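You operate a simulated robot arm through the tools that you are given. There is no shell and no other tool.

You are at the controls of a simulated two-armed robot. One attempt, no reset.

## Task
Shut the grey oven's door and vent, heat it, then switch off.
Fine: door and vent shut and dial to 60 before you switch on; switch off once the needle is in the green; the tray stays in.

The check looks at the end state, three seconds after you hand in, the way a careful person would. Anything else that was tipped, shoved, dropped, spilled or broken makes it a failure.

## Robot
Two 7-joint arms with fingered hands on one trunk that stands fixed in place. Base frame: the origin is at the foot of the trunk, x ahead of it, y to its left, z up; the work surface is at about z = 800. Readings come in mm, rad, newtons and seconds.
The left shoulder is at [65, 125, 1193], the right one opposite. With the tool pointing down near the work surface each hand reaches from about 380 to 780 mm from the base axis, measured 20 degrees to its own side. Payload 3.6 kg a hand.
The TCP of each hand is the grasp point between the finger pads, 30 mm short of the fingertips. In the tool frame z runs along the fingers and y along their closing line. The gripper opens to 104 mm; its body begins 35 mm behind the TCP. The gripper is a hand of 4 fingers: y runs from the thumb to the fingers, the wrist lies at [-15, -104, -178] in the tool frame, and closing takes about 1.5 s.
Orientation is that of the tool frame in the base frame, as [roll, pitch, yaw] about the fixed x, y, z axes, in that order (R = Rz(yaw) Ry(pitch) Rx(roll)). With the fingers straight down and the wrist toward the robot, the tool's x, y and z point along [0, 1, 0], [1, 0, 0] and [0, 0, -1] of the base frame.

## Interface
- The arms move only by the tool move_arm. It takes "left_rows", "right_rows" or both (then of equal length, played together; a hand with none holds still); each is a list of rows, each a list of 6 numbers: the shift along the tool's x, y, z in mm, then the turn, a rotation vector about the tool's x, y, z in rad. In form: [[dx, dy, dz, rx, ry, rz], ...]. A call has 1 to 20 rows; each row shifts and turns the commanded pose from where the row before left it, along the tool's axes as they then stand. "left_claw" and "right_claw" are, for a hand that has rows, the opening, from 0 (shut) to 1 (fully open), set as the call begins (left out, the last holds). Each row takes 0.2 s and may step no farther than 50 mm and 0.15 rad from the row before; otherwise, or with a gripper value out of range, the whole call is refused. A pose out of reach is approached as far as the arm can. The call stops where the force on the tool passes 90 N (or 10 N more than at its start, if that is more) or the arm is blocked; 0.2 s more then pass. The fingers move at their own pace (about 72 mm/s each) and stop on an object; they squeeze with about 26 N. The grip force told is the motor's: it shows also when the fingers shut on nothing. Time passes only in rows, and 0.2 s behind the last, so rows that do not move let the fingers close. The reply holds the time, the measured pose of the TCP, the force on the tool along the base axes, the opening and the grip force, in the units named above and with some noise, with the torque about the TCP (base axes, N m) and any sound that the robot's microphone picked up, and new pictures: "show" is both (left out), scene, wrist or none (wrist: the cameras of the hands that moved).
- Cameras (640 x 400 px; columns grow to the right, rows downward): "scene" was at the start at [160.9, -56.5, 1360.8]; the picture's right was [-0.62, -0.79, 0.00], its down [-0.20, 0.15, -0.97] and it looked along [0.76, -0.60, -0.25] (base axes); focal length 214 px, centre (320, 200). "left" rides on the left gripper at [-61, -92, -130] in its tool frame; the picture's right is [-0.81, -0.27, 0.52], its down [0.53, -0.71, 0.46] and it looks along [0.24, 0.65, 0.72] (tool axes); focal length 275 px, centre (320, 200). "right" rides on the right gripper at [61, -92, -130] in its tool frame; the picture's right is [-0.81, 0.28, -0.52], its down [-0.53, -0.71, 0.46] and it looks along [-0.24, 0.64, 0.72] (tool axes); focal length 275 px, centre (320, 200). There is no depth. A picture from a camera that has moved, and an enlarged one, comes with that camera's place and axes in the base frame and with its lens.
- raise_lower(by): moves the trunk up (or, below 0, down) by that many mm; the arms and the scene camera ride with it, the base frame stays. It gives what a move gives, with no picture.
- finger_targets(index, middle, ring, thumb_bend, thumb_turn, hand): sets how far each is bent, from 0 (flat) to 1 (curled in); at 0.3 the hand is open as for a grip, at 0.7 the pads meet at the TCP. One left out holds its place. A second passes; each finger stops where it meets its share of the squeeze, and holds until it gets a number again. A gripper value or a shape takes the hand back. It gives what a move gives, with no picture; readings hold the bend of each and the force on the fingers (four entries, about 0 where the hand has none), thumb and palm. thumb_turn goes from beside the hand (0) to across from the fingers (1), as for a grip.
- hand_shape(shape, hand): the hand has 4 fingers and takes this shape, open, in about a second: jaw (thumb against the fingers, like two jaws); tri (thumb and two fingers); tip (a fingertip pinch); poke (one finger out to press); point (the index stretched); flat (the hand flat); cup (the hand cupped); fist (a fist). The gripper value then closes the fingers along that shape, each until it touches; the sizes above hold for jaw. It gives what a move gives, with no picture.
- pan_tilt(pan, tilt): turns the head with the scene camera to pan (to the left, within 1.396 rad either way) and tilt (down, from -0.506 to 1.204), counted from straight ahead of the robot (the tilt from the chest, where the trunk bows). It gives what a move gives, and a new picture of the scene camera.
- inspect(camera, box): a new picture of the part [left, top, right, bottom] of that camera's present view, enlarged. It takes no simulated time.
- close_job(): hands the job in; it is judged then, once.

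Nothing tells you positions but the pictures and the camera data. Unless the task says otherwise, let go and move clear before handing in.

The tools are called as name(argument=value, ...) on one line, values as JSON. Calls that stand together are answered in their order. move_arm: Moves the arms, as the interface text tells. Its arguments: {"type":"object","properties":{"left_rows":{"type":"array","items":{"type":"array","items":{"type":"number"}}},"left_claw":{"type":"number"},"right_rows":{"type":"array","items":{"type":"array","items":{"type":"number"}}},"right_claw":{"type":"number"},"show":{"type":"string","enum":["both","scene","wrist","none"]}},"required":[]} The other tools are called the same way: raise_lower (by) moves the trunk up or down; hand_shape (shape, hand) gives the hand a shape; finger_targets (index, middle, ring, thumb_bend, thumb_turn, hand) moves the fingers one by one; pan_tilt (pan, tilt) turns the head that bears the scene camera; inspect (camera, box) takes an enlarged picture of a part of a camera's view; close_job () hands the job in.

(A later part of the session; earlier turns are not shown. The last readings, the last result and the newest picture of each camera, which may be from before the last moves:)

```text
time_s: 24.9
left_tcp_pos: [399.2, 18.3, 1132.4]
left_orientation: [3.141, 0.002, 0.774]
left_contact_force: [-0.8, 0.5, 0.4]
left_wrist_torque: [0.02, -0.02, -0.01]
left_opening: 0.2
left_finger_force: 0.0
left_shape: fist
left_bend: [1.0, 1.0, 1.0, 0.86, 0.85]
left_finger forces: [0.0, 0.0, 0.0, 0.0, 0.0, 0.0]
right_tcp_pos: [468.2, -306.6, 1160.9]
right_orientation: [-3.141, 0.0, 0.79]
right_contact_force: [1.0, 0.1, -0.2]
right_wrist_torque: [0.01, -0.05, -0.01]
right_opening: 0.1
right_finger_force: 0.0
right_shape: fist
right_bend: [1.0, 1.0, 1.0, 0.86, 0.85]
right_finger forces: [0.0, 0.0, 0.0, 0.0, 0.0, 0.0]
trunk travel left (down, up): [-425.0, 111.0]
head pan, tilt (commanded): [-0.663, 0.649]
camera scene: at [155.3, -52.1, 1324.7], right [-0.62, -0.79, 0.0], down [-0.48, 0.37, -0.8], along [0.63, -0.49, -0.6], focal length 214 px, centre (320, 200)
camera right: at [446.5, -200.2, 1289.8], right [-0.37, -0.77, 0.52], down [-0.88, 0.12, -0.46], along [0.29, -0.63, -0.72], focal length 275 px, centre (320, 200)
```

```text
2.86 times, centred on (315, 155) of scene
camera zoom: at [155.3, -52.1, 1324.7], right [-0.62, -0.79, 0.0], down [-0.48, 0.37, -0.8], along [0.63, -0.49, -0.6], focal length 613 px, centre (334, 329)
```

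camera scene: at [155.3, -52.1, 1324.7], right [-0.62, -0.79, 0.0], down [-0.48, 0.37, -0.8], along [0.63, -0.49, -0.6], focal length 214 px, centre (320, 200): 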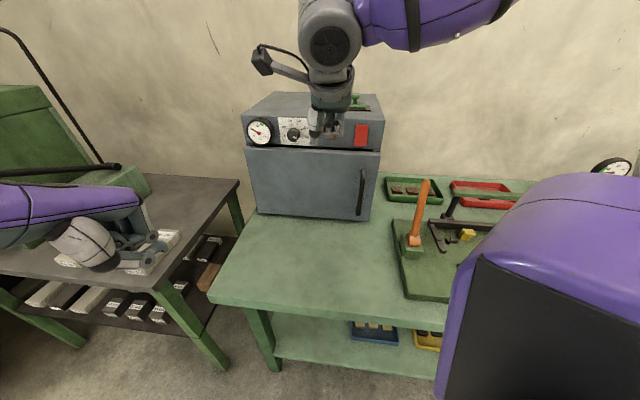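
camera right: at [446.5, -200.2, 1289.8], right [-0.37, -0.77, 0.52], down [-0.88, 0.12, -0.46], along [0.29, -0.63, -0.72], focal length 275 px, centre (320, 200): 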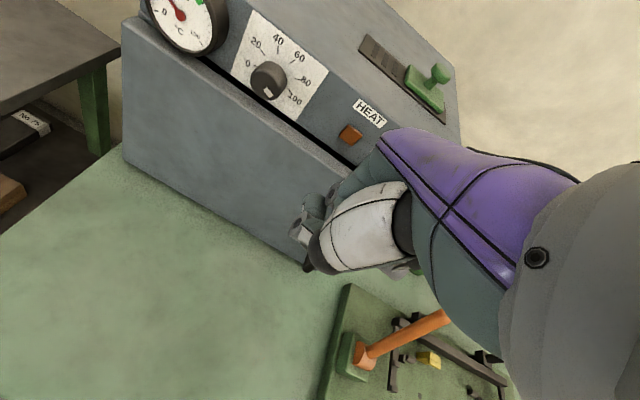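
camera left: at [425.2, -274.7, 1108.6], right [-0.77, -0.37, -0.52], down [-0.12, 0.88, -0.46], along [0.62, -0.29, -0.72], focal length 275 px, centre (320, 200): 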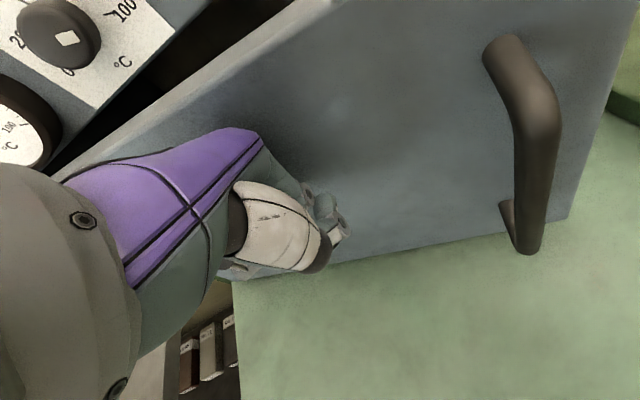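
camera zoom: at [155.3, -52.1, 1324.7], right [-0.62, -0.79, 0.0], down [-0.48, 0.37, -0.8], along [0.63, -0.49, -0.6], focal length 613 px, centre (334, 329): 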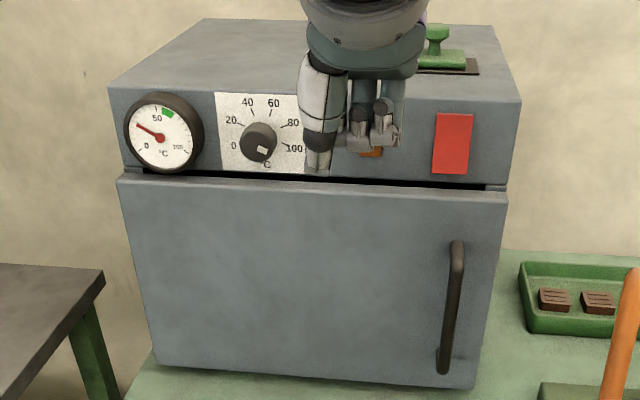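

The door now sits parallel to the panel front – shut. Next is the vent: I'll raise the trunk 80 mm for reach, open the right hand, tilt it slightly forward and bring it above the green vent knob at about (636,-560,1189).

raise_lower(by=80)

hand_shape(hand="right", shape="jaw")

move_arm(right_rows=[[0, 0, -15, -0.14, 0, 0], [0, 0, -15, -0.14, 0, 0], [0, 0, 0, -0.14, 0, 0], [-8.8, 41.7, 11, 0, 0, 0], [-8.8, 41.7, 11, 0, 0, 0], [-8.8, 41.7, 11, 0, 0, 0], [-8.8, 41.7, 11, 0, 0, 0]], show="both")

```text
time_s: 26.0
left_tcp_pos: [400.9, 18.9, 1210.3]
left_orientation: [-3.138, 0.004, 0.773]
left_contact_force: [1.0, -0.9, -0.6]
left_wrist_torque: [0.03, 0.03, -0.01]
left_opening: 0.0
left_finger_force: 0.0
left_shape: fist
left_bend: [1.0, 1.0, 1.0, 0.86, 0.85]
left_finger forces: [0.0, 0.0, 0.1, 0.0, 0.0, 0.0]
right_tcp_pos: [469.2, -307.0, 1238.1]
right_orientation: [-3.139, 0.0, 0.791]
right_contact_force: [-0.4, 0.7, -0.7]
right_wrist_torque: [0.01, 0.0, -0.01]
right_opening: 0.0
right_finger_force: 0.0
right_shape: fist
right_bend: [1.0, 1.0, 1.0, 0.86, 0.85]
right_finger forces: [0.1, 0.1, 0.1, 0.1, 0.1, 0.0]
trunk travel left (down, up): [-505.0, 31.0]
head pan, tilt (commanded): [-0.663, 0.649]
```

```text
time_s: 26.9
left_tcp_pos: [399.5, 18.4, 1212.2]
left_orientation: [3.141, 0.001, 0.772]
left_contact_force: [0.1, -0.9, 1.1]
left_wrist_torque: [-0.02, 0.02, 0.02]
left_opening: 0.2
left_finger_force: 0.0
left_shape: fist
left_bend: [1.0, 1.0, 1.0, 0.86, 0.85]
left_finger forces: [0.0, 0.0, 0.0, 0.0, 0.1, 0.0]
right_tcp_pos: [469.2, -306.9, 1239.5]
right_orientation: [3.141, 0.0, 0.79]
right_contact_force: [0.1, -0.5, -0.6]
right_wrist_torque: [-0.03, 0.0, 0.0]
right_opening: 103.6
right_finger_force: 0.1
right_shape: jaw
right_bend: [0.3, 0.3, 0.3, 0.3, 0.97]
right_finger forces: [0.0, 0.0, 0.1, 0.0, 0.0, 0.0]
trunk travel left (down, up): [-505.0, 31.0]
head pan, tilt (commanded): [-0.663, 0.649]
```

```text
time_s: 28.5
left_tcp_pos: [400.2, 18.4, 1211.7]
left_orientation: [-3.14, 0.001, 0.772]
left_contact_force: [-0.1, -0.2, -0.1]
left_wrist_torque: [0.0, 0.01, -0.03]
left_opening: 0.0
left_finger_force: 0.0
left_shape: fist
left_bend: [1.0, 1.0, 1.0, 0.86, 0.85]
left_finger forces: [0.1, 0.1, 0.1, 0.0, 0.1, 0.0]
right_tcp_pos: [565.6, -451.8, 1295.9]
right_orientation: [2.724, 0.001, 0.791]
right_contact_force: [0.0, -1.4, 0.4]
right_wrist_torque: [0.01, 0.02, -0.02]
right_opening: 103.8
right_finger_force: 0.1
right_shape: jaw
right_bend: [0.3, 0.3, 0.3, 0.3, 0.97]
right_finger forces: [0.0, 0.1, 0.1, 0.0, 0.0, 0.0]
trunk travel left (down, up): [-505.0, 31.0]
head pan, tilt (commanded): [-0.663, 0.649]
camera scene: at [106.4, -53.0, 1417.5], right [-0.62, -0.79, 0.0], down [-0.48, 0.37, -0.8], along [0.63, -0.49, -0.61], focal length 214 px, centre (320, 200)
camera right: at [511.2, -314.1, 1378.1], right [-0.54, -0.6, 0.58], down [-0.71, -0.05, -0.71], along [0.46, -0.79, -0.4], focal length 275 px, centre (320, 200)
```

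scene: 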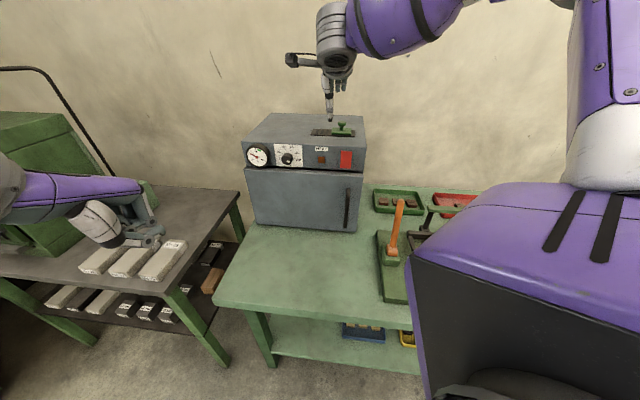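
right: 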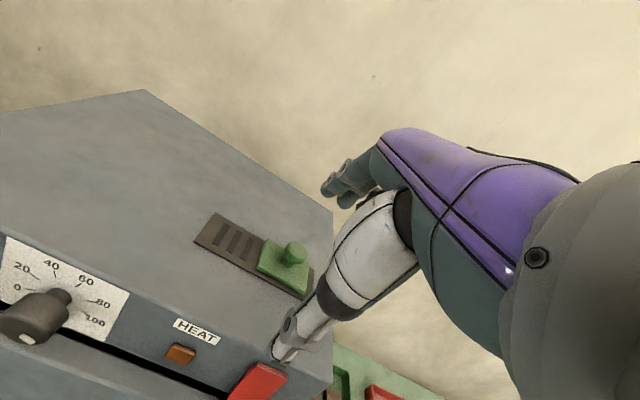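

The vent knob is at about (632,-556), its head around z 1172–1187, with the slits to its left. I'll move the part-open right hand directly above it.

move_arm(right_rows=[[-9.1, 31.8, 27.3, 0, 0, 0], [-9.1, 31.8, 27.3, 0, 0, 0], [-9.1, 31.8, 27.3, 0, 0, 0], [0, 0, 0, 0, 0, 0]], right_claw=0.65, show="both")

```text
time_s: 29.5
left_tcp_pos: [399.8, 19.0, 1212.5]
left_orientation: [3.141, 0.001, 0.774]
left_contact_force: [0.2, 1.0, 0.6]
left_wrist_torque: [0.0, 0.02, -0.05]
left_opening: 0.0
left_finger_force: 0.0
left_shape: fist
left_bend: [1.0, 1.0, 1.0, 0.86, 0.85]
left_finger forces: [0.0, 0.0, 0.0, 0.0, 0.0, 0.1]
right_tcp_pos: [630.5, -554.8, 1261.7]
right_orientation: [2.721, -0.002, 0.792]
right_contact_force: [-0.6, -0.1, -0.6]
right_wrist_torque: [0.0, 0.02, 0.03]
right_opening: 67.9
right_finger_force: 0.0
right_shape: jaw
right_bend: [0.28, 0.39, 0.35, 0.62, 1.0]
right_finger forces: [0.0, 0.1, 0.1, 0.0, 0.0, 0.1]
trunk travel left (down, up): [-505.0, 31.0]
head pan, tilt (commanded): [-0.663, 0.649]
camera scene: at [104.9, -51.9, 1417.8], right [-0.62, -0.79, 0.0], down [-0.48, 0.37, -0.8], along [0.63, -0.49, -0.6], focal length 214 px, centre (320, 200)
camera right: at [575.6, -416.9, 1342.6], right [-0.54, -0.6, 0.58], down [-0.7, -0.05, -0.71], along [0.46, -0.79, -0.4], focal length 275 px, centre (320, 200)
```

scene: 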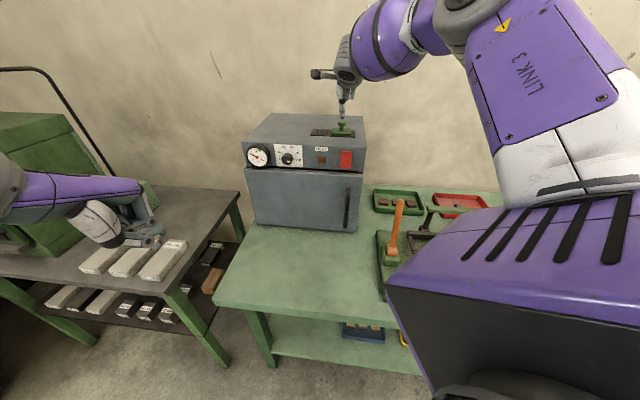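
right: 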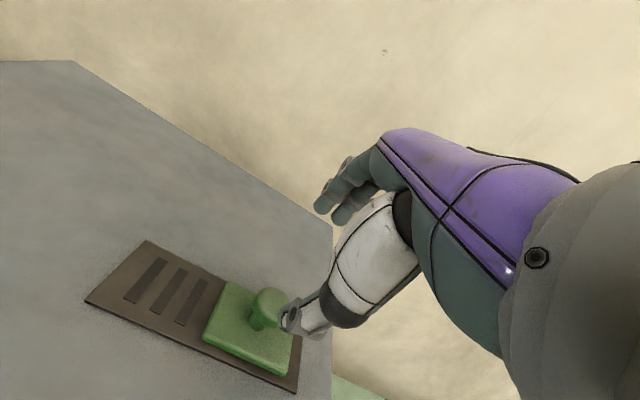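

inspect(camera="right", box=[60, 120, 420, 400])

inspect(camera="scene", box=[290, 60, 400, 150])

```text
1.43 times, centred on (240, 260) of right
camera zoom: at [575.6, -416.9, 1342.6], right [-0.54, -0.6, 0.58], down [-0.7, -0.05, -0.71], along [0.46, -0.79, -0.4], focal length 393 px, centre (434, 114)
```

zoom: 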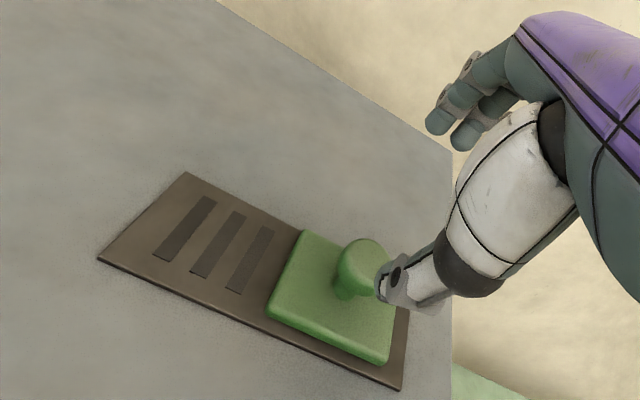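

```text
4.44 times, centred on (345, 105) of scene
camera zoom: at [104.9, -51.9, 1417.8], right [-0.62, -0.79, 0.0], down [-0.48, 0.37, -0.8], along [0.63, -0.49, -0.6], focal length 953 px, centre (209, 622)
```

zoom: 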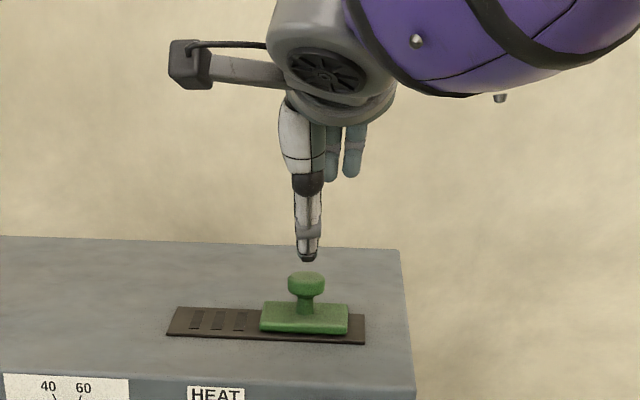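

The hand is right over the knob, but with this tilt a grip would be shallow; pushing is safer. I'll close the fingers into a cluster, shift 70 mm to the knob's right side, and look before descending.

move_arm(right_rows=[[-35, 0, 0, 0, 0, 0], [-35, 0, 0, 0, 0, 0], [0, 0, 0, 0, 0, 0], [0, 0, 0, 0, 0, 0], [0, 0, 0, 0, 0, 0], [0, 0, 0, 0, 0, 0], [0, 0, 0, 0, 0, 0]], right_claw=0.0, show="both")

inspect(camera="scene", box=[290, 60, 400, 150])

inspect(camera="right", box=[60, 120, 420, 400])

```text
time_s: 31.1
left_tcp_pos: [400.1, 19.1, 1211.4]
left_orientation: [3.141, 0.001, 0.774]
left_contact_force: [0.7, 0.0, -0.1]
left_wrist_torque: [0.05, -0.01, 0.01]
left_opening: 0.2
left_finger_force: 0.0
left_shape: fist
left_bend: [1.0, 1.0, 1.0, 0.86, 0.85]
left_finger forces: [0.1, 0.1, 0.1, 0.0, 0.0, 0.0]
right_tcp_pos: [581.2, -604.4, 1261.2]
right_orientation: [2.722, 0.0, 0.79]
right_contact_force: [0.4, 0.7, -0.2]
right_wrist_torque: [-0.01, 0.01, 0.01]
right_opening: 0.0
right_finger_force: 26.6
right_shape: jaw
right_bend: [0.7, 0.7, 0.7, 0.47, 1.0]
right_finger forces: [0.0, 0.0, 0.1, 0.0, 0.0, 0.0]
trunk travel left (down, up): [-505.0, 31.0]
head pan, tilt (commanded): [-0.663, 0.649]
camera scene: at [105.7, -52.4, 1417.7], right [-0.62, -0.79, 0.0], down [-0.48, 0.37, -0.8], along [0.63, -0.49, -0.6], focal length 214 px, centre (320, 200)
camera right: at [527.5, -466.4, 1342.1], right [-0.54, -0.6, 0.58], down [-0.71, -0.05, -0.71], along [0.46, -0.79, -0.4], focal length 275 px, centre (320, 200)
```

scene: 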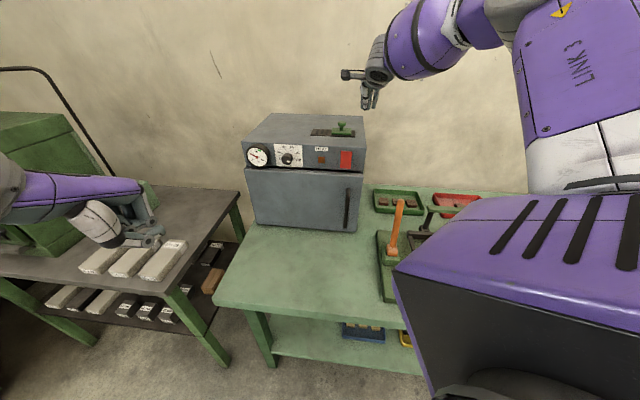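
right: 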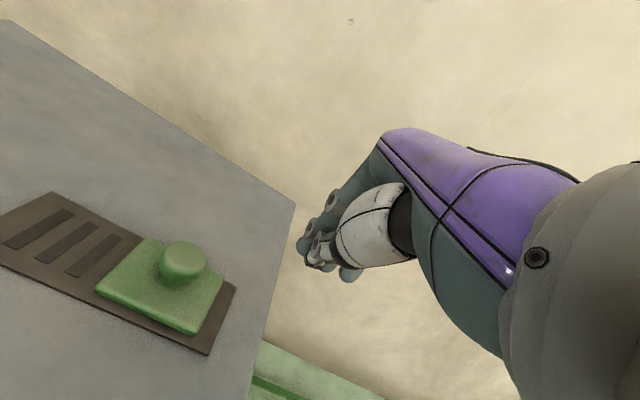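

```text
4.44 times, centred on (345, 105) of scene
camera zoom: at [105.7, -52.4, 1417.7], right [-0.62, -0.79, 0.0], down [-0.48, 0.37, -0.8], along [0.63, -0.49, -0.6], focal length 953 px, centre (209, 622)
```

zoom: 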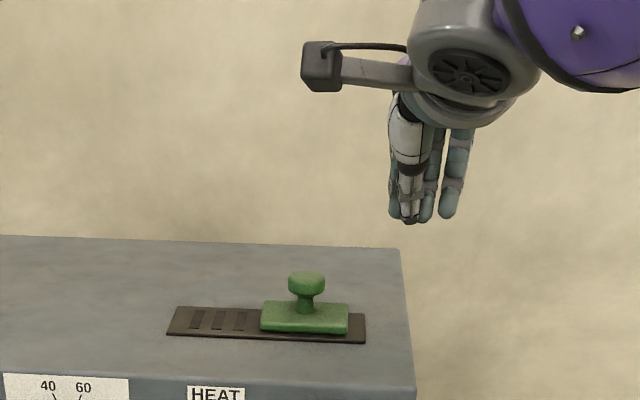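

```text
1.43 times, centred on (240, 260) of right
camera zoom: at [527.5, -466.4, 1342.1], right [-0.54, -0.6, 0.58], down [-0.71, -0.05, -0.71], along [0.46, -0.79, -0.4], focal length 393 px, centre (434, 114)
```

zoom: 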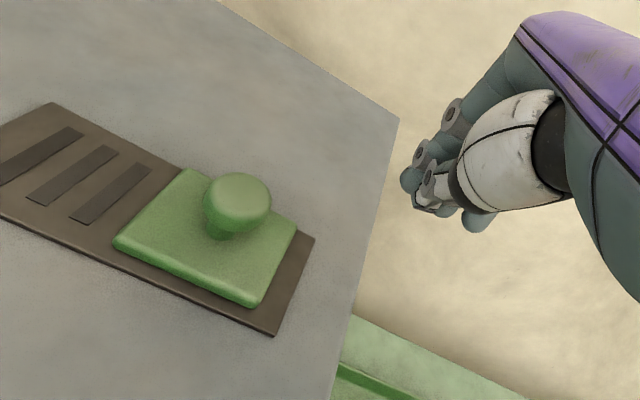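

The closed finger cluster is to the right of the knob with ~46 mm gap. I'll lower it so the tips are level with the knob head (tips at z≈1176) and then move left.

move_arm(right_rows=[[0, -14.8, 24.6, 0, 0, 0], [0, -14.8, 24.6, 0, 0, 0], [12, 0, 0, 0, 0, 0], [12, 0, 0, 0, 0, 0]], show="both")

inspect(camera="scene", box=[290, 60, 400, 150])

inspect(camera="right", box=[60, 120, 420, 400])

```text
time_s: 32.1
left_tcp_pos: [400.6, 20.0, 1212.1]
left_orientation: [3.14, 0.003, 0.773]
left_contact_force: [0.4, -0.8, 0.3]
left_wrist_torque: [-0.01, 0.01, 0.01]
left_opening: 0.0
left_finger_force: 0.1
left_shape: fist
left_bend: [1.0, 1.0, 1.0, 0.86, 0.85]
left_finger forces: [0.1, 0.0, 0.1, 0.1, 0.1, 0.0]
right_tcp_pos: [592.8, -582.8, 1203.6]
right_orientation: [2.72, -0.001, 0.791]
right_contact_force: [0.1, 0.7, 0.0]
right_wrist_torque: [-0.01, 0.02, -0.01]
right_opening: 0.2
right_finger_force: 26.0
right_shape: jaw
right_bend: [0.7, 0.7, 0.7, 0.47, 1.0]
right_finger forces: [0.0, 0.1, 0.1, 0.0, 0.0, 0.1]
trunk travel left (down, up): [-505.0, 31.0]
head pan, tilt (commanded): [-0.663, 0.649]
camera scene: at [106.0, -52.4, 1417.6], right [-0.62, -0.79, 0.0], down [-0.48, 0.37, -0.8], along [0.63, -0.49, -0.6], focal length 214 px, centre (320, 200)
camera right: at [539.3, -444.0, 1284.9], right [-0.54, -0.6, 0.58], down [-0.71, -0.05, -0.71], along [0.46, -0.8, -0.4], focal length 275 px, centre (320, 200)
```

scene: 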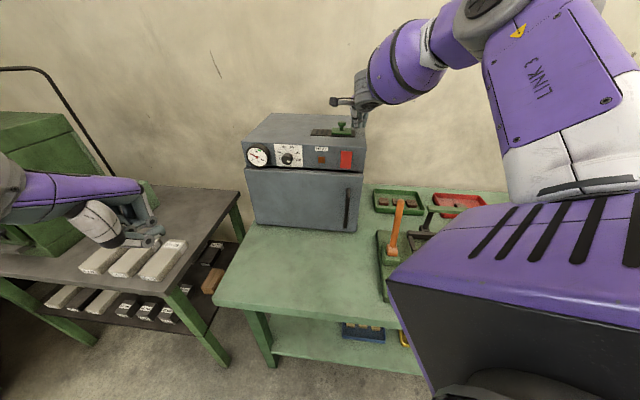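
right: 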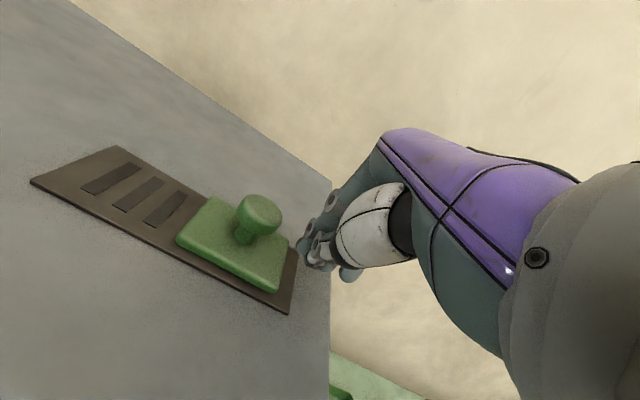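

```text
4.44 times, centred on (345, 105) of scene
camera zoom: at [106.0, -52.4, 1417.6], right [-0.62, -0.79, 0.0], down [-0.48, 0.37, -0.8], along [0.63, -0.49, -0.6], focal length 953 px, centre (209, 622)
```

zoom: 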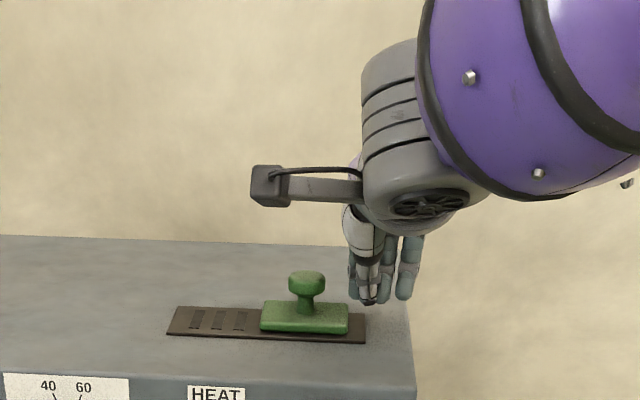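

```text
1.43 times, centred on (240, 260) of right
camera zoom: at [539.3, -444.0, 1284.9], right [-0.54, -0.6, 0.58], down [-0.71, -0.05, -0.71], along [0.46, -0.8, -0.4], focal length 393 px, centre (434, 114)
```

zoom: 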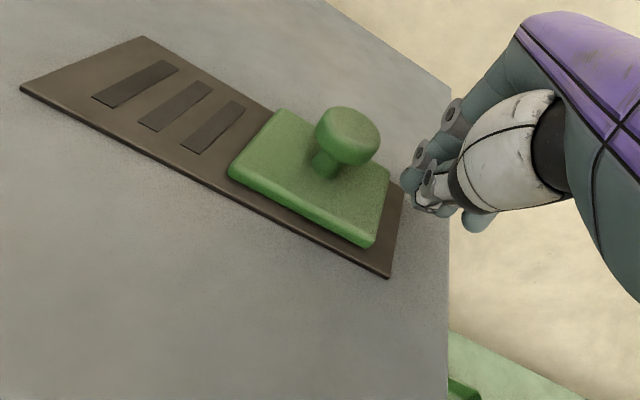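

The cluster is level with the knob head and aligned with it. Now I push left in small steps.

move_arm(right_rows=[[10, 0, 0, 0, 0, 0], [8, 0, 0, 0, 0, 0], [8, 0, 0, 0, 0, 0], [8, 0, 0, 0, 0, 0]], show="wrist")

inspect(camera="scene", box=[290, 60, 400, 150])

```text
time_s: 33.1
left_tcp_pos: [400.7, 18.2, 1211.4]
left_orientation: [3.141, 0.001, 0.774]
left_contact_force: [0.2, 0.7, 0.9]
left_wrist_torque: [-0.03, 0.0, 0.01]
left_opening: 0.1
left_finger_force: 0.0
left_shape: fist
left_bend: [1.0, 1.0, 1.0, 0.86, 0.85]
left_finger forces: [0.0, 0.0, 0.0, 0.1, 0.0, 0.1]
right_tcp_pos: [617.4, -559.1, 1204.3]
right_orientation: [2.721, -0.002, 0.791]
right_contact_force: [-0.7, -2.3, -0.9]
right_wrist_torque: [-0.01, 0.05, 0.0]
right_opening: 0.0
right_finger_force: 26.3
right_shape: jaw
right_bend: [0.7, 0.7, 0.7, 0.47, 1.0]
right_finger forces: [0.0, 0.0, 0.0, 0.0, 0.1, 0.1]
trunk travel left (down, up): [-505.0, 31.0]
head pan, tilt (commanded): [-0.663, 0.649]
camera right: at [563.5, -419.5, 1285.0], right [-0.54, -0.6, 0.58], down [-0.71, -0.05, -0.71], along [0.46, -0.79, -0.4], focal length 275 px, centre (320, 200)
```

right: 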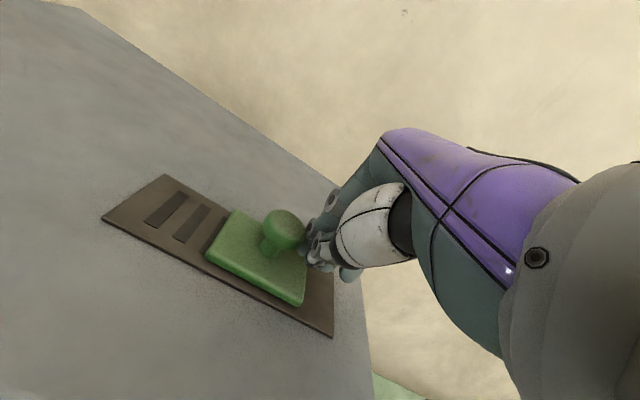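

```text
4.44 times, centred on (345, 105) of scene
camera zoom: at [105.8, -52.4, 1417.6], right [-0.62, -0.79, 0.0], down [-0.48, 0.37, -0.8], along [0.63, -0.49, -0.6], focal length 953 px, centre (209, 622)
```

zoom: 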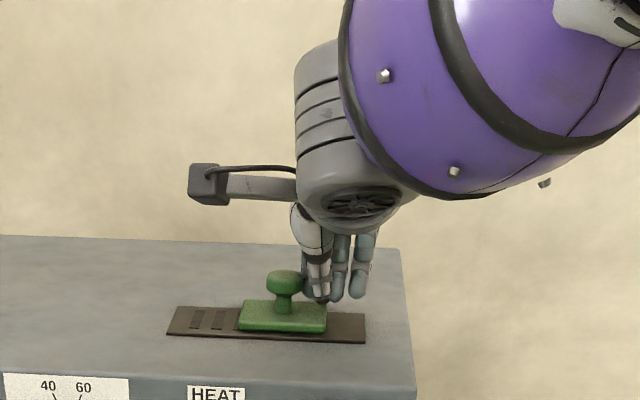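

The slider is moving left smoothly. I'll continue in small steps to its end.

move_arm(right_rows=[[8, 0, 0, 0, 0, 0], [8, 0, 0, 0, 0, 0], [8, 0, 0, 0, 0, 0], [6, 0, 0, 0, 0, 0]], show="wrist")

inspect(camera="scene", box=[290, 60, 400, 150])

```text
time_s: 34.1
left_tcp_pos: [400.6, 18.1, 1212.1]
left_orientation: [3.14, 0.002, 0.774]
left_contact_force: [0.3, -0.5, -0.1]
left_wrist_torque: [-0.02, 0.0, 0.02]
left_opening: 0.1
left_finger_force: 0.0
left_shape: fist
left_bend: [1.0, 1.0, 1.0, 0.86, 0.85]
left_finger forces: [0.1, 0.0, 0.0, 0.1, 0.0, 0.1]
right_tcp_pos: [636.4, -537.7, 1203.9]
right_orientation: [2.72, -0.001, 0.791]
right_contact_force: [0.4, -0.7, 1.1]
right_wrist_torque: [0.01, -0.01, -0.01]
right_opening: 0.0
right_finger_force: 25.8
right_shape: jaw
right_bend: [0.7, 0.7, 0.7, 0.47, 1.0]
right_finger forces: [0.1, 0.0, 0.0, 0.1, 0.1, 0.0]
trunk travel left (down, up): [-505.0, 31.0]
head pan, tilt (commanded): [-0.663, 0.649]
camera right: at [584.3, -398.4, 1284.9], right [-0.54, -0.6, 0.58], down [-0.71, -0.05, -0.71], along [0.46, -0.79, -0.4], focal length 275 px, centre (320, 200)
```

right: 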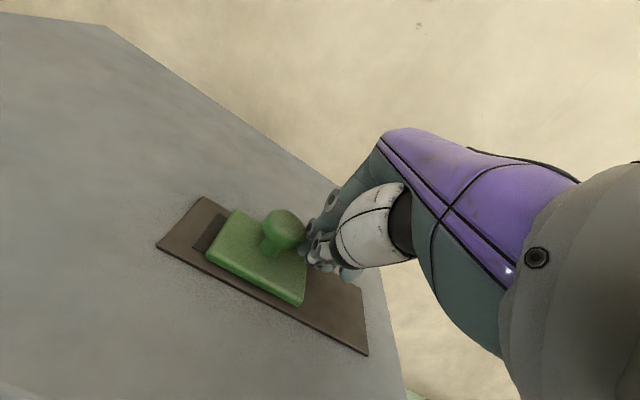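

```text
4.44 times, centred on (345, 105) of scene
camera zoom: at [105.7, -52.6, 1417.6], right [-0.62, -0.79, 0.0], down [-0.48, 0.37, -0.8], along [0.63, -0.49, -0.6], focal length 953 px, centre (209, 622)
```

zoom: 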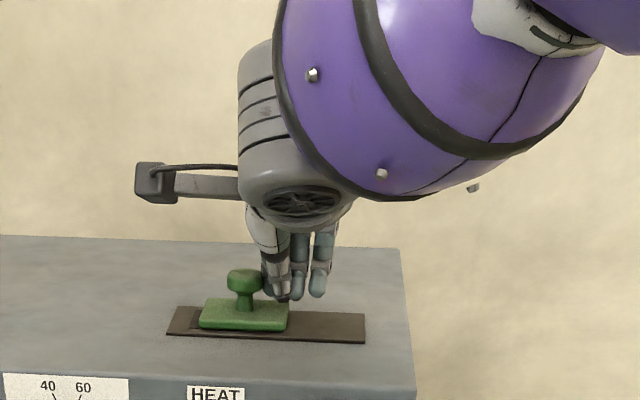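

One slit is still partly uncovered; I'll push the last bit until it stops.

move_arm(right_rows=[[5, 0, 0, 0, 0, 0], [5, 0, 0, 0, 0, 0], [4, 0, 0, 0, 0, 0], [3, 0, 0, 0, 0, 0]], show="wrist")

inspect(camera="scene", box=[290, 60, 400, 150])

```text
time_s: 35.1
left_tcp_pos: [401.4, 18.3, 1211.3]
left_orientation: [-3.14, 0.002, 0.773]
left_contact_force: [-0.1, -0.6, -0.2]
left_wrist_torque: [-0.02, 0.0, -0.02]
left_opening: 0.0
left_finger_force: 0.1
left_shape: fist
left_bend: [1.0, 1.0, 1.0, 0.86, 0.85]
left_finger forces: [0.0, 0.0, 0.0, 0.0, 0.1, 0.0]
right_tcp_pos: [650.6, -525.3, 1204.0]
right_orientation: [2.72, -0.001, 0.79]
right_contact_force: [0.0, 0.0, -0.4]
right_wrist_torque: [-0.01, -0.03, -0.03]
right_opening: 0.1
right_finger_force: 25.9
right_shape: jaw
right_bend: [0.7, 0.7, 0.7, 0.47, 1.0]
right_finger forces: [0.0, 0.1, 0.0, 0.0, 0.1, 0.1]
trunk travel left (down, up): [-505.0, 31.0]
head pan, tilt (commanded): [-0.663, 0.649]
camera right: at [596.0, -386.5, 1285.1], right [-0.54, -0.6, 0.58], down [-0.71, -0.05, -0.71], along [0.46, -0.79, -0.4], focal length 275 px, centre (320, 200)
```

right: 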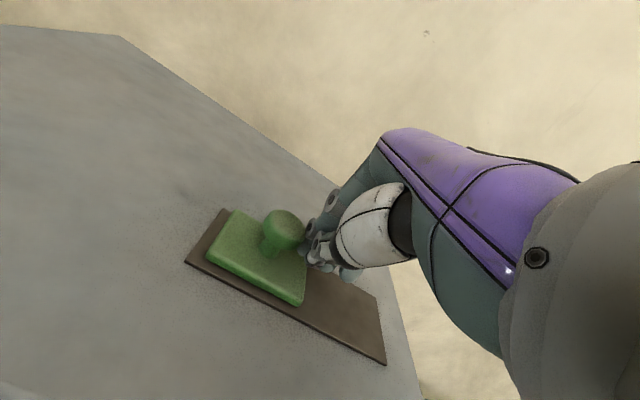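

```text
4.44 times, centred on (345, 105) of scene
camera zoom: at [105.7, -52.6, 1417.6], right [-0.62, -0.79, 0.0], down [-0.48, 0.37, -0.8], along [0.63, -0.49, -0.6], focal length 953 px, centre (209, 622)
```

zoom: 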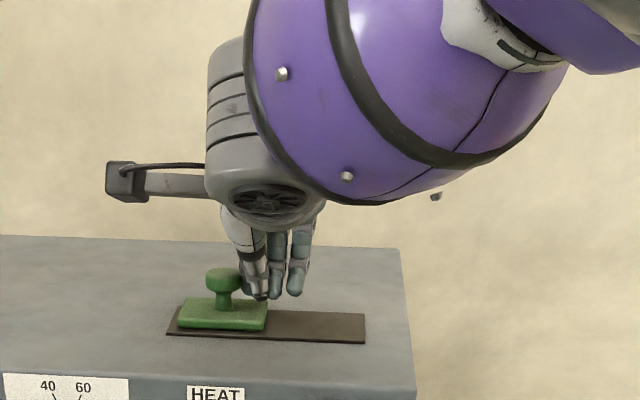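

All slits look covered. I'll nudge a few mm more to confirm it is at its stop.

move_arm(right_rows=[[3, 0, 0, 0, 0, 0], [2, 0, 0, 0, 0, 0]], show="none")

inspect(camera="right", box=[120, 160, 420, 400])

```text
time_s: 35.7
left_tcp_pos: [401.1, 18.7, 1211.9]
left_orientation: [3.141, 0.0, 0.772]
left_contact_force: [0.6, 0.0, -0.2]
left_wrist_torque: [0.01, 0.0, -0.04]
left_opening: 0.0
left_finger_force: 0.0
left_shape: fist
left_bend: [1.0, 1.0, 1.0, 0.86, 0.85]
left_finger forces: [0.1, 0.0, 0.1, 0.1, 0.1, 0.0]
right_tcp_pos: [652.4, -522.6, 1203.8]
right_orientation: [2.723, -0.001, 0.79]
right_contact_force: [-1.9, -3.6, 0.1]
right_wrist_torque: [-0.03, 0.05, -0.04]
right_opening: 0.2
right_finger_force: 25.6
right_shape: jaw
right_bend: [0.7, 0.7, 0.7, 0.47, 1.0]
right_finger forces: [0.0, 0.0, 0.0, 0.0, 0.0, 0.0]
trunk travel left (down, up): [-505.0, 31.0]
head pan, tilt (commanded): [-0.663, 0.649]
```

```text
1.67 times, centred on (270, 280) of right
camera zoom: at [599.0, -383.7, 1285.0], right [-0.54, -0.6, 0.58], down [-0.71, -0.05, -0.71], along [0.46, -0.8, -0.4], focal length 459 px, centre (403, 67)
```

zoom: 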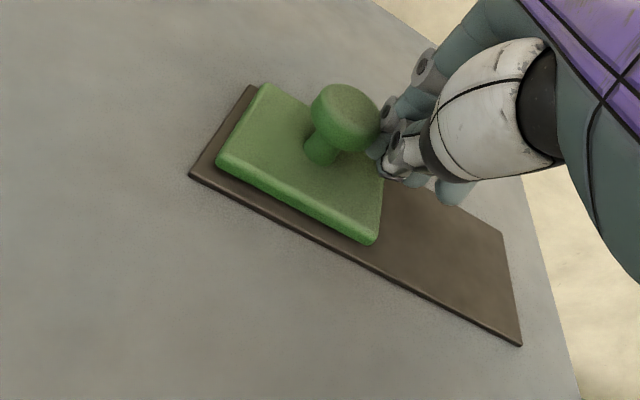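

The slider shows a small resistance. A couple more small steps to be sure of the stop.

move_arm(right_rows=[[3, 0, 0, 0, 0, 0], [2, 0, 0, 0, 0, 0]], show="none")

inspect(camera="right", box=[120, 160, 420, 400])

```text
time_s: 36.3
left_tcp_pos: [399.3, 16.3, 1212.7]
left_orientation: [3.141, 0.001, 0.774]
left_contact_force: [1.2, 0.0, 0.2]
left_wrist_torque: [0.02, -0.02, 0.03]
left_opening: 0.0
left_finger_force: 0.0
left_shape: fist
left_bend: [1.0, 1.0, 1.0, 0.86, 0.85]
left_finger forces: [0.0, 0.1, 0.0, 0.0, 0.1, 0.0]
right_tcp_pos: [654.6, -522.9, 1203.7]
right_orientation: [2.721, 0.001, 0.786]
right_contact_force: [-10.2, -10.5, 0.1]
right_wrist_torque: [-0.17, 0.2, -0.18]
right_opening: 0.0
right_finger_force: 25.9
right_shape: jaw
right_bend: [0.7, 0.7, 0.7, 0.47, 1.0]
right_finger forces: [0.0, 0.1, 0.0, 0.0, 0.0, 0.0]
trunk travel left (down, up): [-505.0, 31.0]
head pan, tilt (commanded): [-0.663, 0.649]
```

```text
1.67 times, centred on (270, 280) of right
camera zoom: at [601.1, -382.5, 1285.1], right [-0.54, -0.6, 0.58], down [-0.71, -0.05, -0.71], along [0.45, -0.8, -0.4], focal length 459 px, centre (403, 67)
```

zoom: 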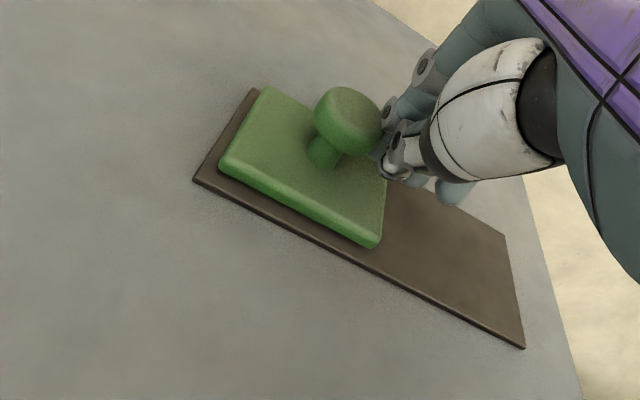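

The vent slider is firmly at its closed stop. I'll back away from it, lift, and retreat to in front of the panel, then rotate the hand to point horizontally at the dial.

move_arm(right_rows=[[-20, 0, 0, 0, 0, 0], [0, 12, -27, 0, 0, 0], [0, 12, -27, 0, 0, 0], [24.5, -32.9, -14.6, 0, 0, 0], [24.5, -32.9, -14.6, 0, 0, 0], [24.5, -32.9, -14.6, 0, 0, 0], [24.5, -32.9, -14.6, 0, 0, 0], [24.5, -32.9, -14.6, 0, 0, 0], [24.5, -32.9, -14.6, 0, 0, 0]], show="both")

```text
time_s: 38.3
left_tcp_pos: [401.2, 19.4, 1209.9]
left_orientation: [-3.141, 0.002, 0.774]
left_contact_force: [-0.4, -0.2, 0.1]
left_wrist_torque: [-0.02, 0.0, -0.04]
left_opening: 0.1
left_finger_force: 0.0
left_shape: fist
left_bend: [1.0, 1.0, 1.0, 0.86, 0.85]
left_finger forces: [0.0, 0.0, 0.0, 0.0, 0.0, 0.0]
right_tcp_pos: [591.5, -276.0, 1264.4]
right_orientation: [2.722, 0.001, 0.791]
right_contact_force: [0.2, -0.2, 0.1]
right_wrist_torque: [0.02, 0.02, 0.0]
right_opening: 0.0
right_finger_force: 25.9
right_shape: jaw
right_bend: [0.7, 0.7, 0.7, 0.48, 1.0]
right_finger forces: [0.0, 0.0, 0.0, 0.1, 0.0, 0.0]
trunk travel left (down, up): [-505.0, 31.0]
head pan, tilt (commanded): [-0.663, 0.649]
camera scene: at [106.0, -51.8, 1417.6], right [-0.62, -0.79, 0.0], down [-0.48, 0.37, -0.8], along [0.63, -0.49, -0.6], focal length 214 px, centre (320, 200)
camera right: at [539.0, -136.1, 1344.0], right [-0.54, -0.6, 0.58], down [-0.7, -0.05, -0.71], along [0.46, -0.8, -0.4], focal length 275 px, centre (320, 200)
```

scene: 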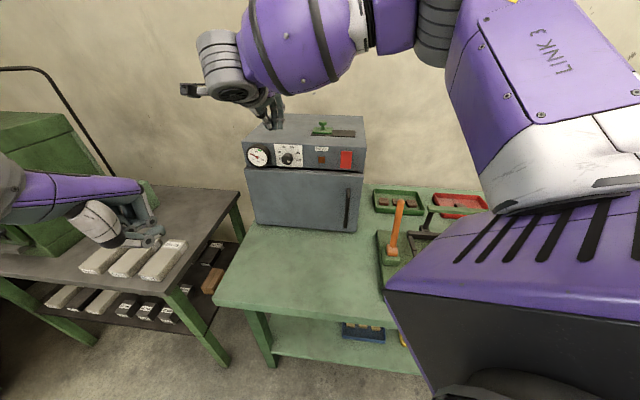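
right: 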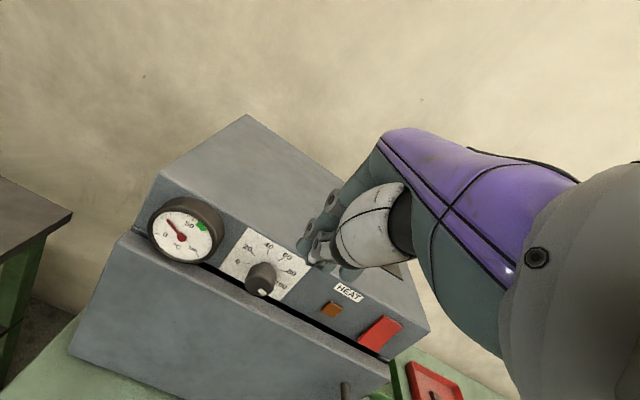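

The vent is shut. From this right camera view I'll zoom in on the dial, gauge and switch.

inspect(camera="right", box=[140, 180, 420, 360])

inspect(camera="right", box=[210, 215, 320, 310])

inspect(camera="right", box=[310, 290, 420, 370])

```text
2.22 times, centred on (280, 270) of right
camera zoom: at [539.0, -136.1, 1344.0], right [-0.54, -0.6, 0.58], down [-0.7, -0.05, -0.71], along [0.46, -0.8, -0.4], focal length 612 px, centre (409, 44)
```

zoom: 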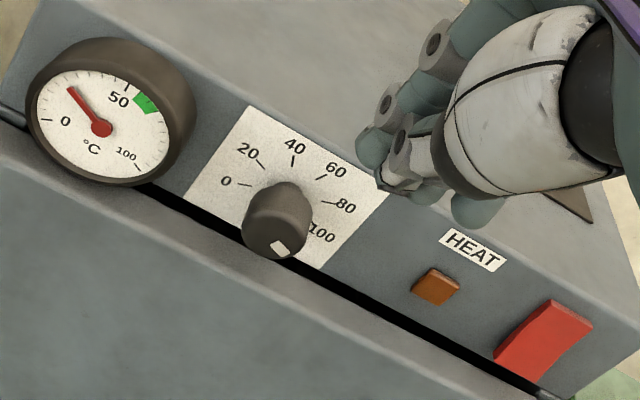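

```text
4.21 times, centred on (265, 262) of right
camera zoom: at [539.0, -136.1, 1344.0], right [-0.54, -0.6, 0.58], down [-0.7, -0.05, -0.71], along [0.46, -0.8, -0.4], focal length 1159 px, centre (552, -63)
```

zoom: 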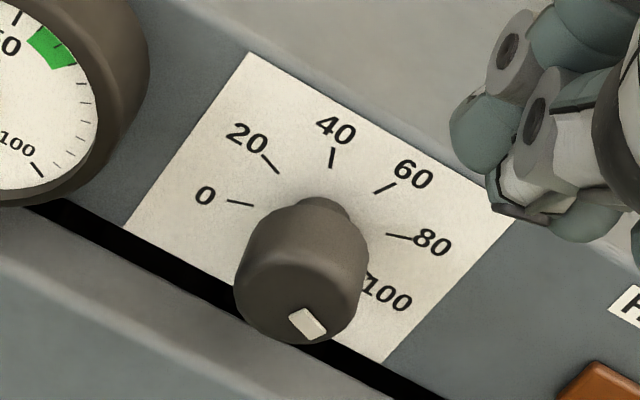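

```text
5.00 times, centred on (365, 330) of right
camera zoom: at [539.0, -136.1, 1344.0], right [-0.54, -0.6, 0.58], down [-0.7, -0.05, -0.71], along [0.46, -0.8, -0.4], focal length 1376 px, centre (95, -450)
```

zoom: 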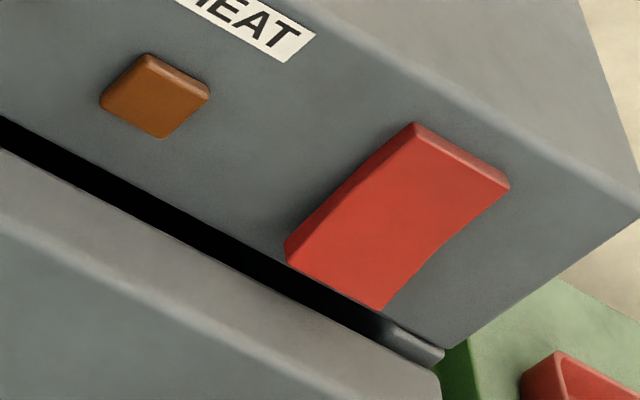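

The rocker's top edge stands out (bottom pressed in = off), the needle is near 30 with green just above 50, and the dial mark sits around/past 100. I'll turn the hand horizontal, facing the panel.

move_arm(right_rows=[[0, -10, 0, -0.144, 0, 0], [0, -10, 0, -0.144, 0, 0], [0, -10, 0, -0.144, 0, 0], [0, -10, 0, -0.144, 0, 0], [0, -10, 0, -0.144, 0, 0], [0, -10, 0, -0.144, 0, 0], [0, -10, 0, -0.144, 0, 0], [0, -10, 0, -0.146, 0, 0]], right_claw=0.6, show="both")

```text
time_s: 40.1
left_tcp_pos: [399.9, 18.2, 1211.6]
left_orientation: [-3.141, 0.002, 0.772]
left_contact_force: [0.0, 0.1, 0.1]
left_wrist_torque: [-0.03, -0.01, -0.02]
left_opening: 0.0
left_finger_force: 0.0
left_shape: fist
left_bend: [1.0, 1.0, 1.0, 0.86, 0.85]
left_finger forces: [0.0, 0.0, 0.1, 0.1, 0.0, 0.0]
right_tcp_pos: [531.2, -300.4, 1273.2]
right_orientation: [1.929, -0.002, 0.785]
right_contact_force: [0.6, -0.4, 0.5]
right_wrist_torque: [-0.01, 0.01, 0.01]
right_opening: 62.2
right_finger_force: 0.1
right_shape: jaw
right_bend: [0.29, 0.41, 0.37, 0.65, 1.0]
right_finger forces: [0.1, 0.1, 0.0, 0.0, 0.0, 0.0]
right hand out of reach, approached as far as the arm can: row 5, 6, 7, 8
trunk travel left (down, up): [-505.0, 31.0]
head pan, tilt (commanded): [-0.663, 0.649]
camera scene: at [105.7, -52.4, 1417.7], right [-0.62, -0.79, 0.0], down [-0.48, 0.37, -0.8], along [0.63, -0.49, -0.6], focal length 214 px, centre (320, 200)
camera right: at [465.3, -150.3, 1232.5], right [-0.85, -0.3, 0.44], down [-0.25, -0.5, -0.83], along [0.47, -0.81, 0.35], focal length 275 px, centre (320, 200)
```

scene: 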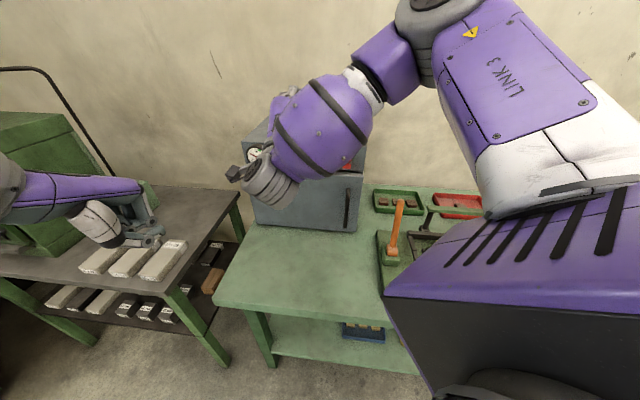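
right: 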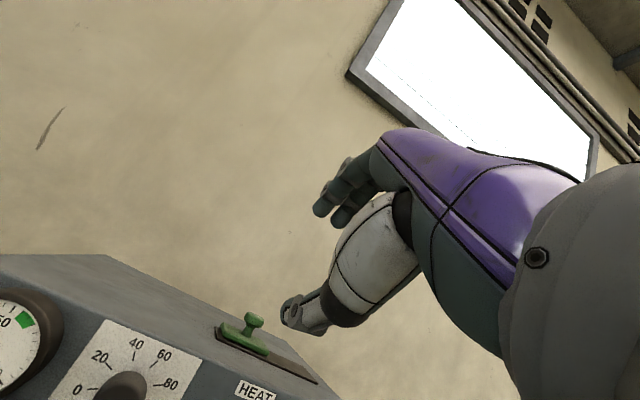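

The wrist hit its limit about 20° short of horizontal while the arm was folded. I'll extend to a pre-grasp spot about 100 mm in front of the dial and try levelling there.

move_arm(right_rows=[[10.6, -28.2, 22.8, 0, 0, 0], [10.6, -28.2, 22.8, 0, 0, 0], [10.6, -28.2, 22.8, 0, 0, 0], [10.6, -28.2, 22.8, 0, 0, 0], [10.6, -28.2, 22.8, 0, 0, 0]], show="both")

```text
time_s: 41.3
left_tcp_pos: [400.8, 18.4, 1212.3]
left_orientation: [3.141, 0.001, 0.773]
left_contact_force: [0.9, -0.2, 0.6]
left_wrist_torque: [0.0, 0.0, -0.02]
left_opening: 0.0
left_finger_force: 0.0
left_shape: fist
left_bend: [1.0, 1.0, 1.0, 0.86, 0.85]
left_finger forces: [0.0, 0.0, 0.1, 0.0, 0.0, 0.1]
right_tcp_pos: [523.5, -351.0, 1211.9]
right_orientation: [1.965, -0.011, 0.76]
right_contact_force: [-0.2, -0.8, -0.2]
right_wrist_torque: [-0.02, -0.02, 0.01]
right_opening: 62.4
right_finger_force: 0.0
right_shape: jaw
right_bend: [0.29, 0.41, 0.37, 0.65, 1.0]
right_finger forces: [0.0, 0.1, 0.1, 0.1, 0.0, 0.0]
right hand out of reach, approached as far as the arm can: row 1, 2, 3, 4, 5
trunk travel left (down, up): [-505.0, 31.0]
head pan, tilt (commanded): [-0.663, 0.649]
camera scene: at [105.8, -52.6, 1417.6], right [-0.62, -0.79, 0.0], down [-0.48, 0.37, -0.8], along [0.63, -0.49, -0.6], focal length 214 px, centre (320, 200)
camera right: at [463.4, -196.8, 1176.8], right [-0.85, -0.29, 0.44], down [-0.28, -0.47, -0.84], along [0.45, -0.83, 0.32], focal length 275 px, centre (320, 200)
```

scene: 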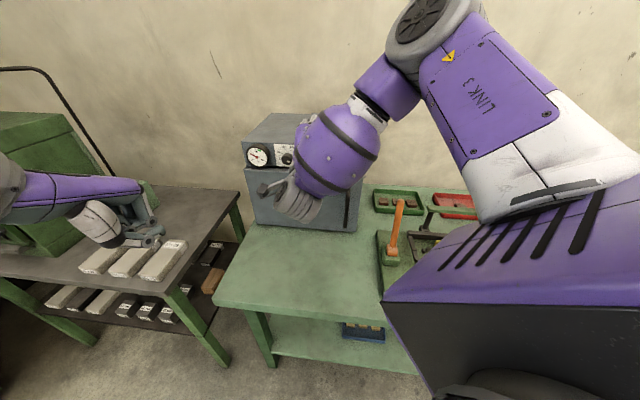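
right: 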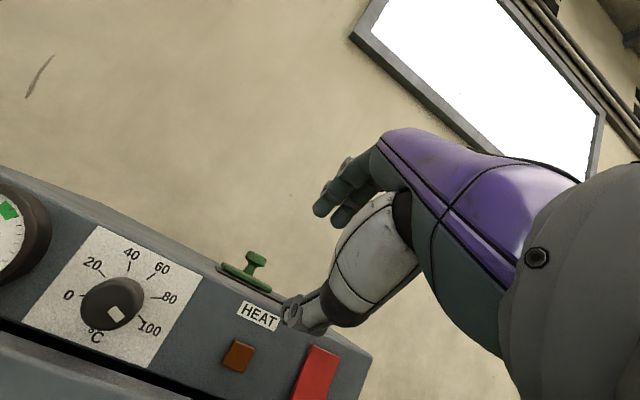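

A good head-on view of the dial from here; let me zoom in while I consider the arm posture.

inspect(camera="right", box=[20, 215, 220, 380])

inspect(camera="scene", box=[380, 0, 640, 200])

```text
2.42 times, centred on (120, 298) of right
camera zoom: at [463.4, -196.8, 1176.8], right [-0.85, -0.29, 0.44], down [-0.28, -0.47, -0.84], along [0.45, -0.83, 0.32], focal length 667 px, centre (805, -36)
```

zoom: 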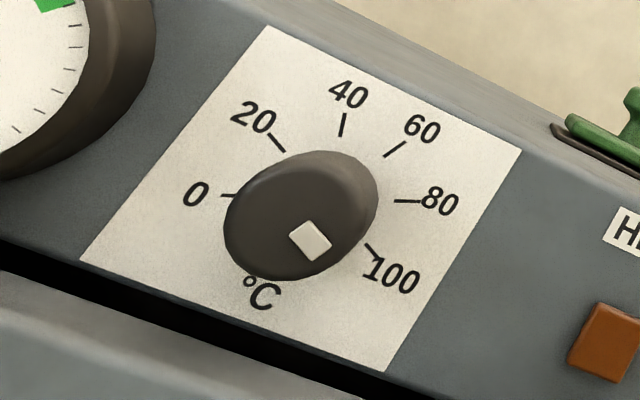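

```text
2.00 times, centred on (510, 100) of scene
camera zoom: at [105.8, -52.6, 1417.6], right [-0.62, -0.79, 0.0], down [-0.48, 0.37, -0.8], along [0.63, -0.49, -0.6], focal length 429 px, centre (-60, 400)
```

zoom: 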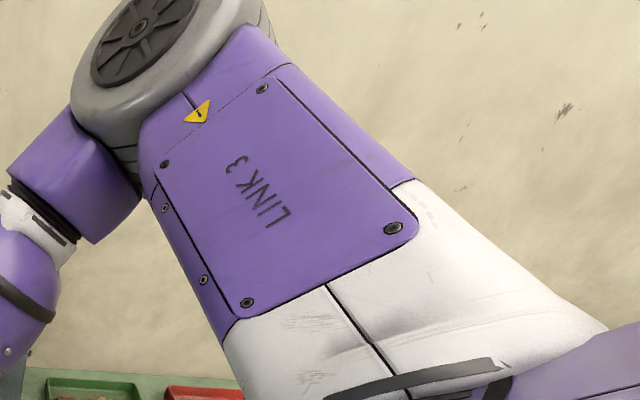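

The dial mark is at about 125° clockwise from top (just past 100); 60 is at about 22°, so I need roughly a 104° counter-clockwise turn. The arm's elbow-up posture suits a rolled hand better, so I'll roll the hand counter-clockwise about its finger axis and see how far it goes.

move_arm(right_rows=[[0, 0, -20, 0, 0, -0.14], [0, 0, -20, 0, 0, -0.14], [0, 0, 0, 0, 0, -0.14], [0, 0, 0, 0, 0, -0.14], [0, 0, 0, 0, 0, -0.14], [0, 0, 0, 0, 0, -0.14], [0, 0, 0, 0, 0, -0.14], [0, 0, 0, 0, 0, -0.14]], show="both")

```text
time_s: 43.1
left_tcp_pos: [401.2, 17.8, 1211.7]
left_orientation: [-3.141, 0.003, 0.773]
left_contact_force: [0.3, -0.5, 0.1]
left_wrist_torque: [-0.02, -0.01, 0.02]
left_opening: 0.0
left_finger_force: 0.0
left_shape: fist
left_bend: [1.0, 1.0, 1.0, 0.86, 0.85]
left_finger forces: [0.1, 0.1, 0.0, 0.0, 0.1, 0.0]
right_tcp_pos: [447.9, -331.1, 1299.7]
right_orientation: [2.079, 0.649, 0.979]
right_contact_force: [-0.3, -0.6, 0.4]
right_wrist_torque: [0.0, 0.0, -0.04]
right_opening: 62.4
right_finger_force: 0.1
right_shape: jaw
right_bend: [0.29, 0.41, 0.37, 0.65, 1.0]
right_finger forces: [0.1, 0.0, 0.0, 0.1, 0.0, 0.0]
right hand out of reach, approached as far as the arm can: row 1, 2, 3, 4, 5, 6, 7, 8
trunk travel left (down, up): [-505.0, 31.0]
head pan, tilt (commanded): [-0.663, 0.649]
camera scene: at [105.7, -52.3, 1417.6], right [-0.62, -0.79, 0.0], down [-0.48, 0.37, -0.8], along [0.63, -0.49, -0.6], focal length 214 px, centre (320, 200)
camera right: at [338.3, -212.1, 1248.4], right [-0.46, -0.11, 0.88], down [-0.48, -0.8, -0.35], along [0.75, -0.58, 0.32], focal length 275 px, centre (320, 200)
```

scene: 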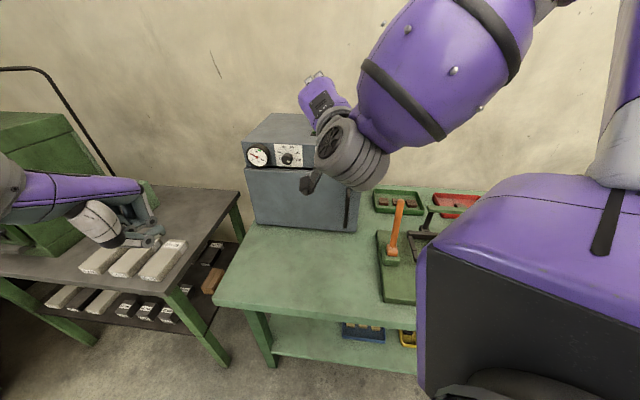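
right: 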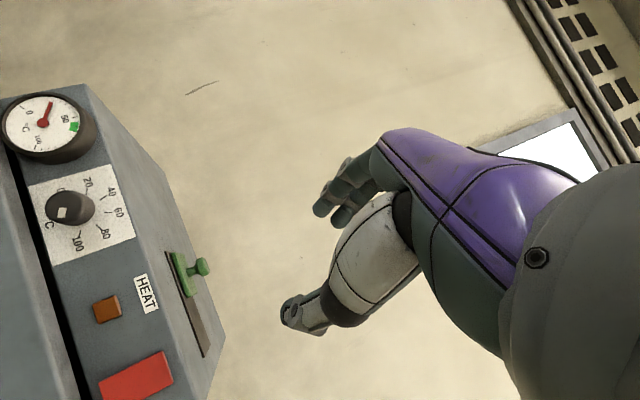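

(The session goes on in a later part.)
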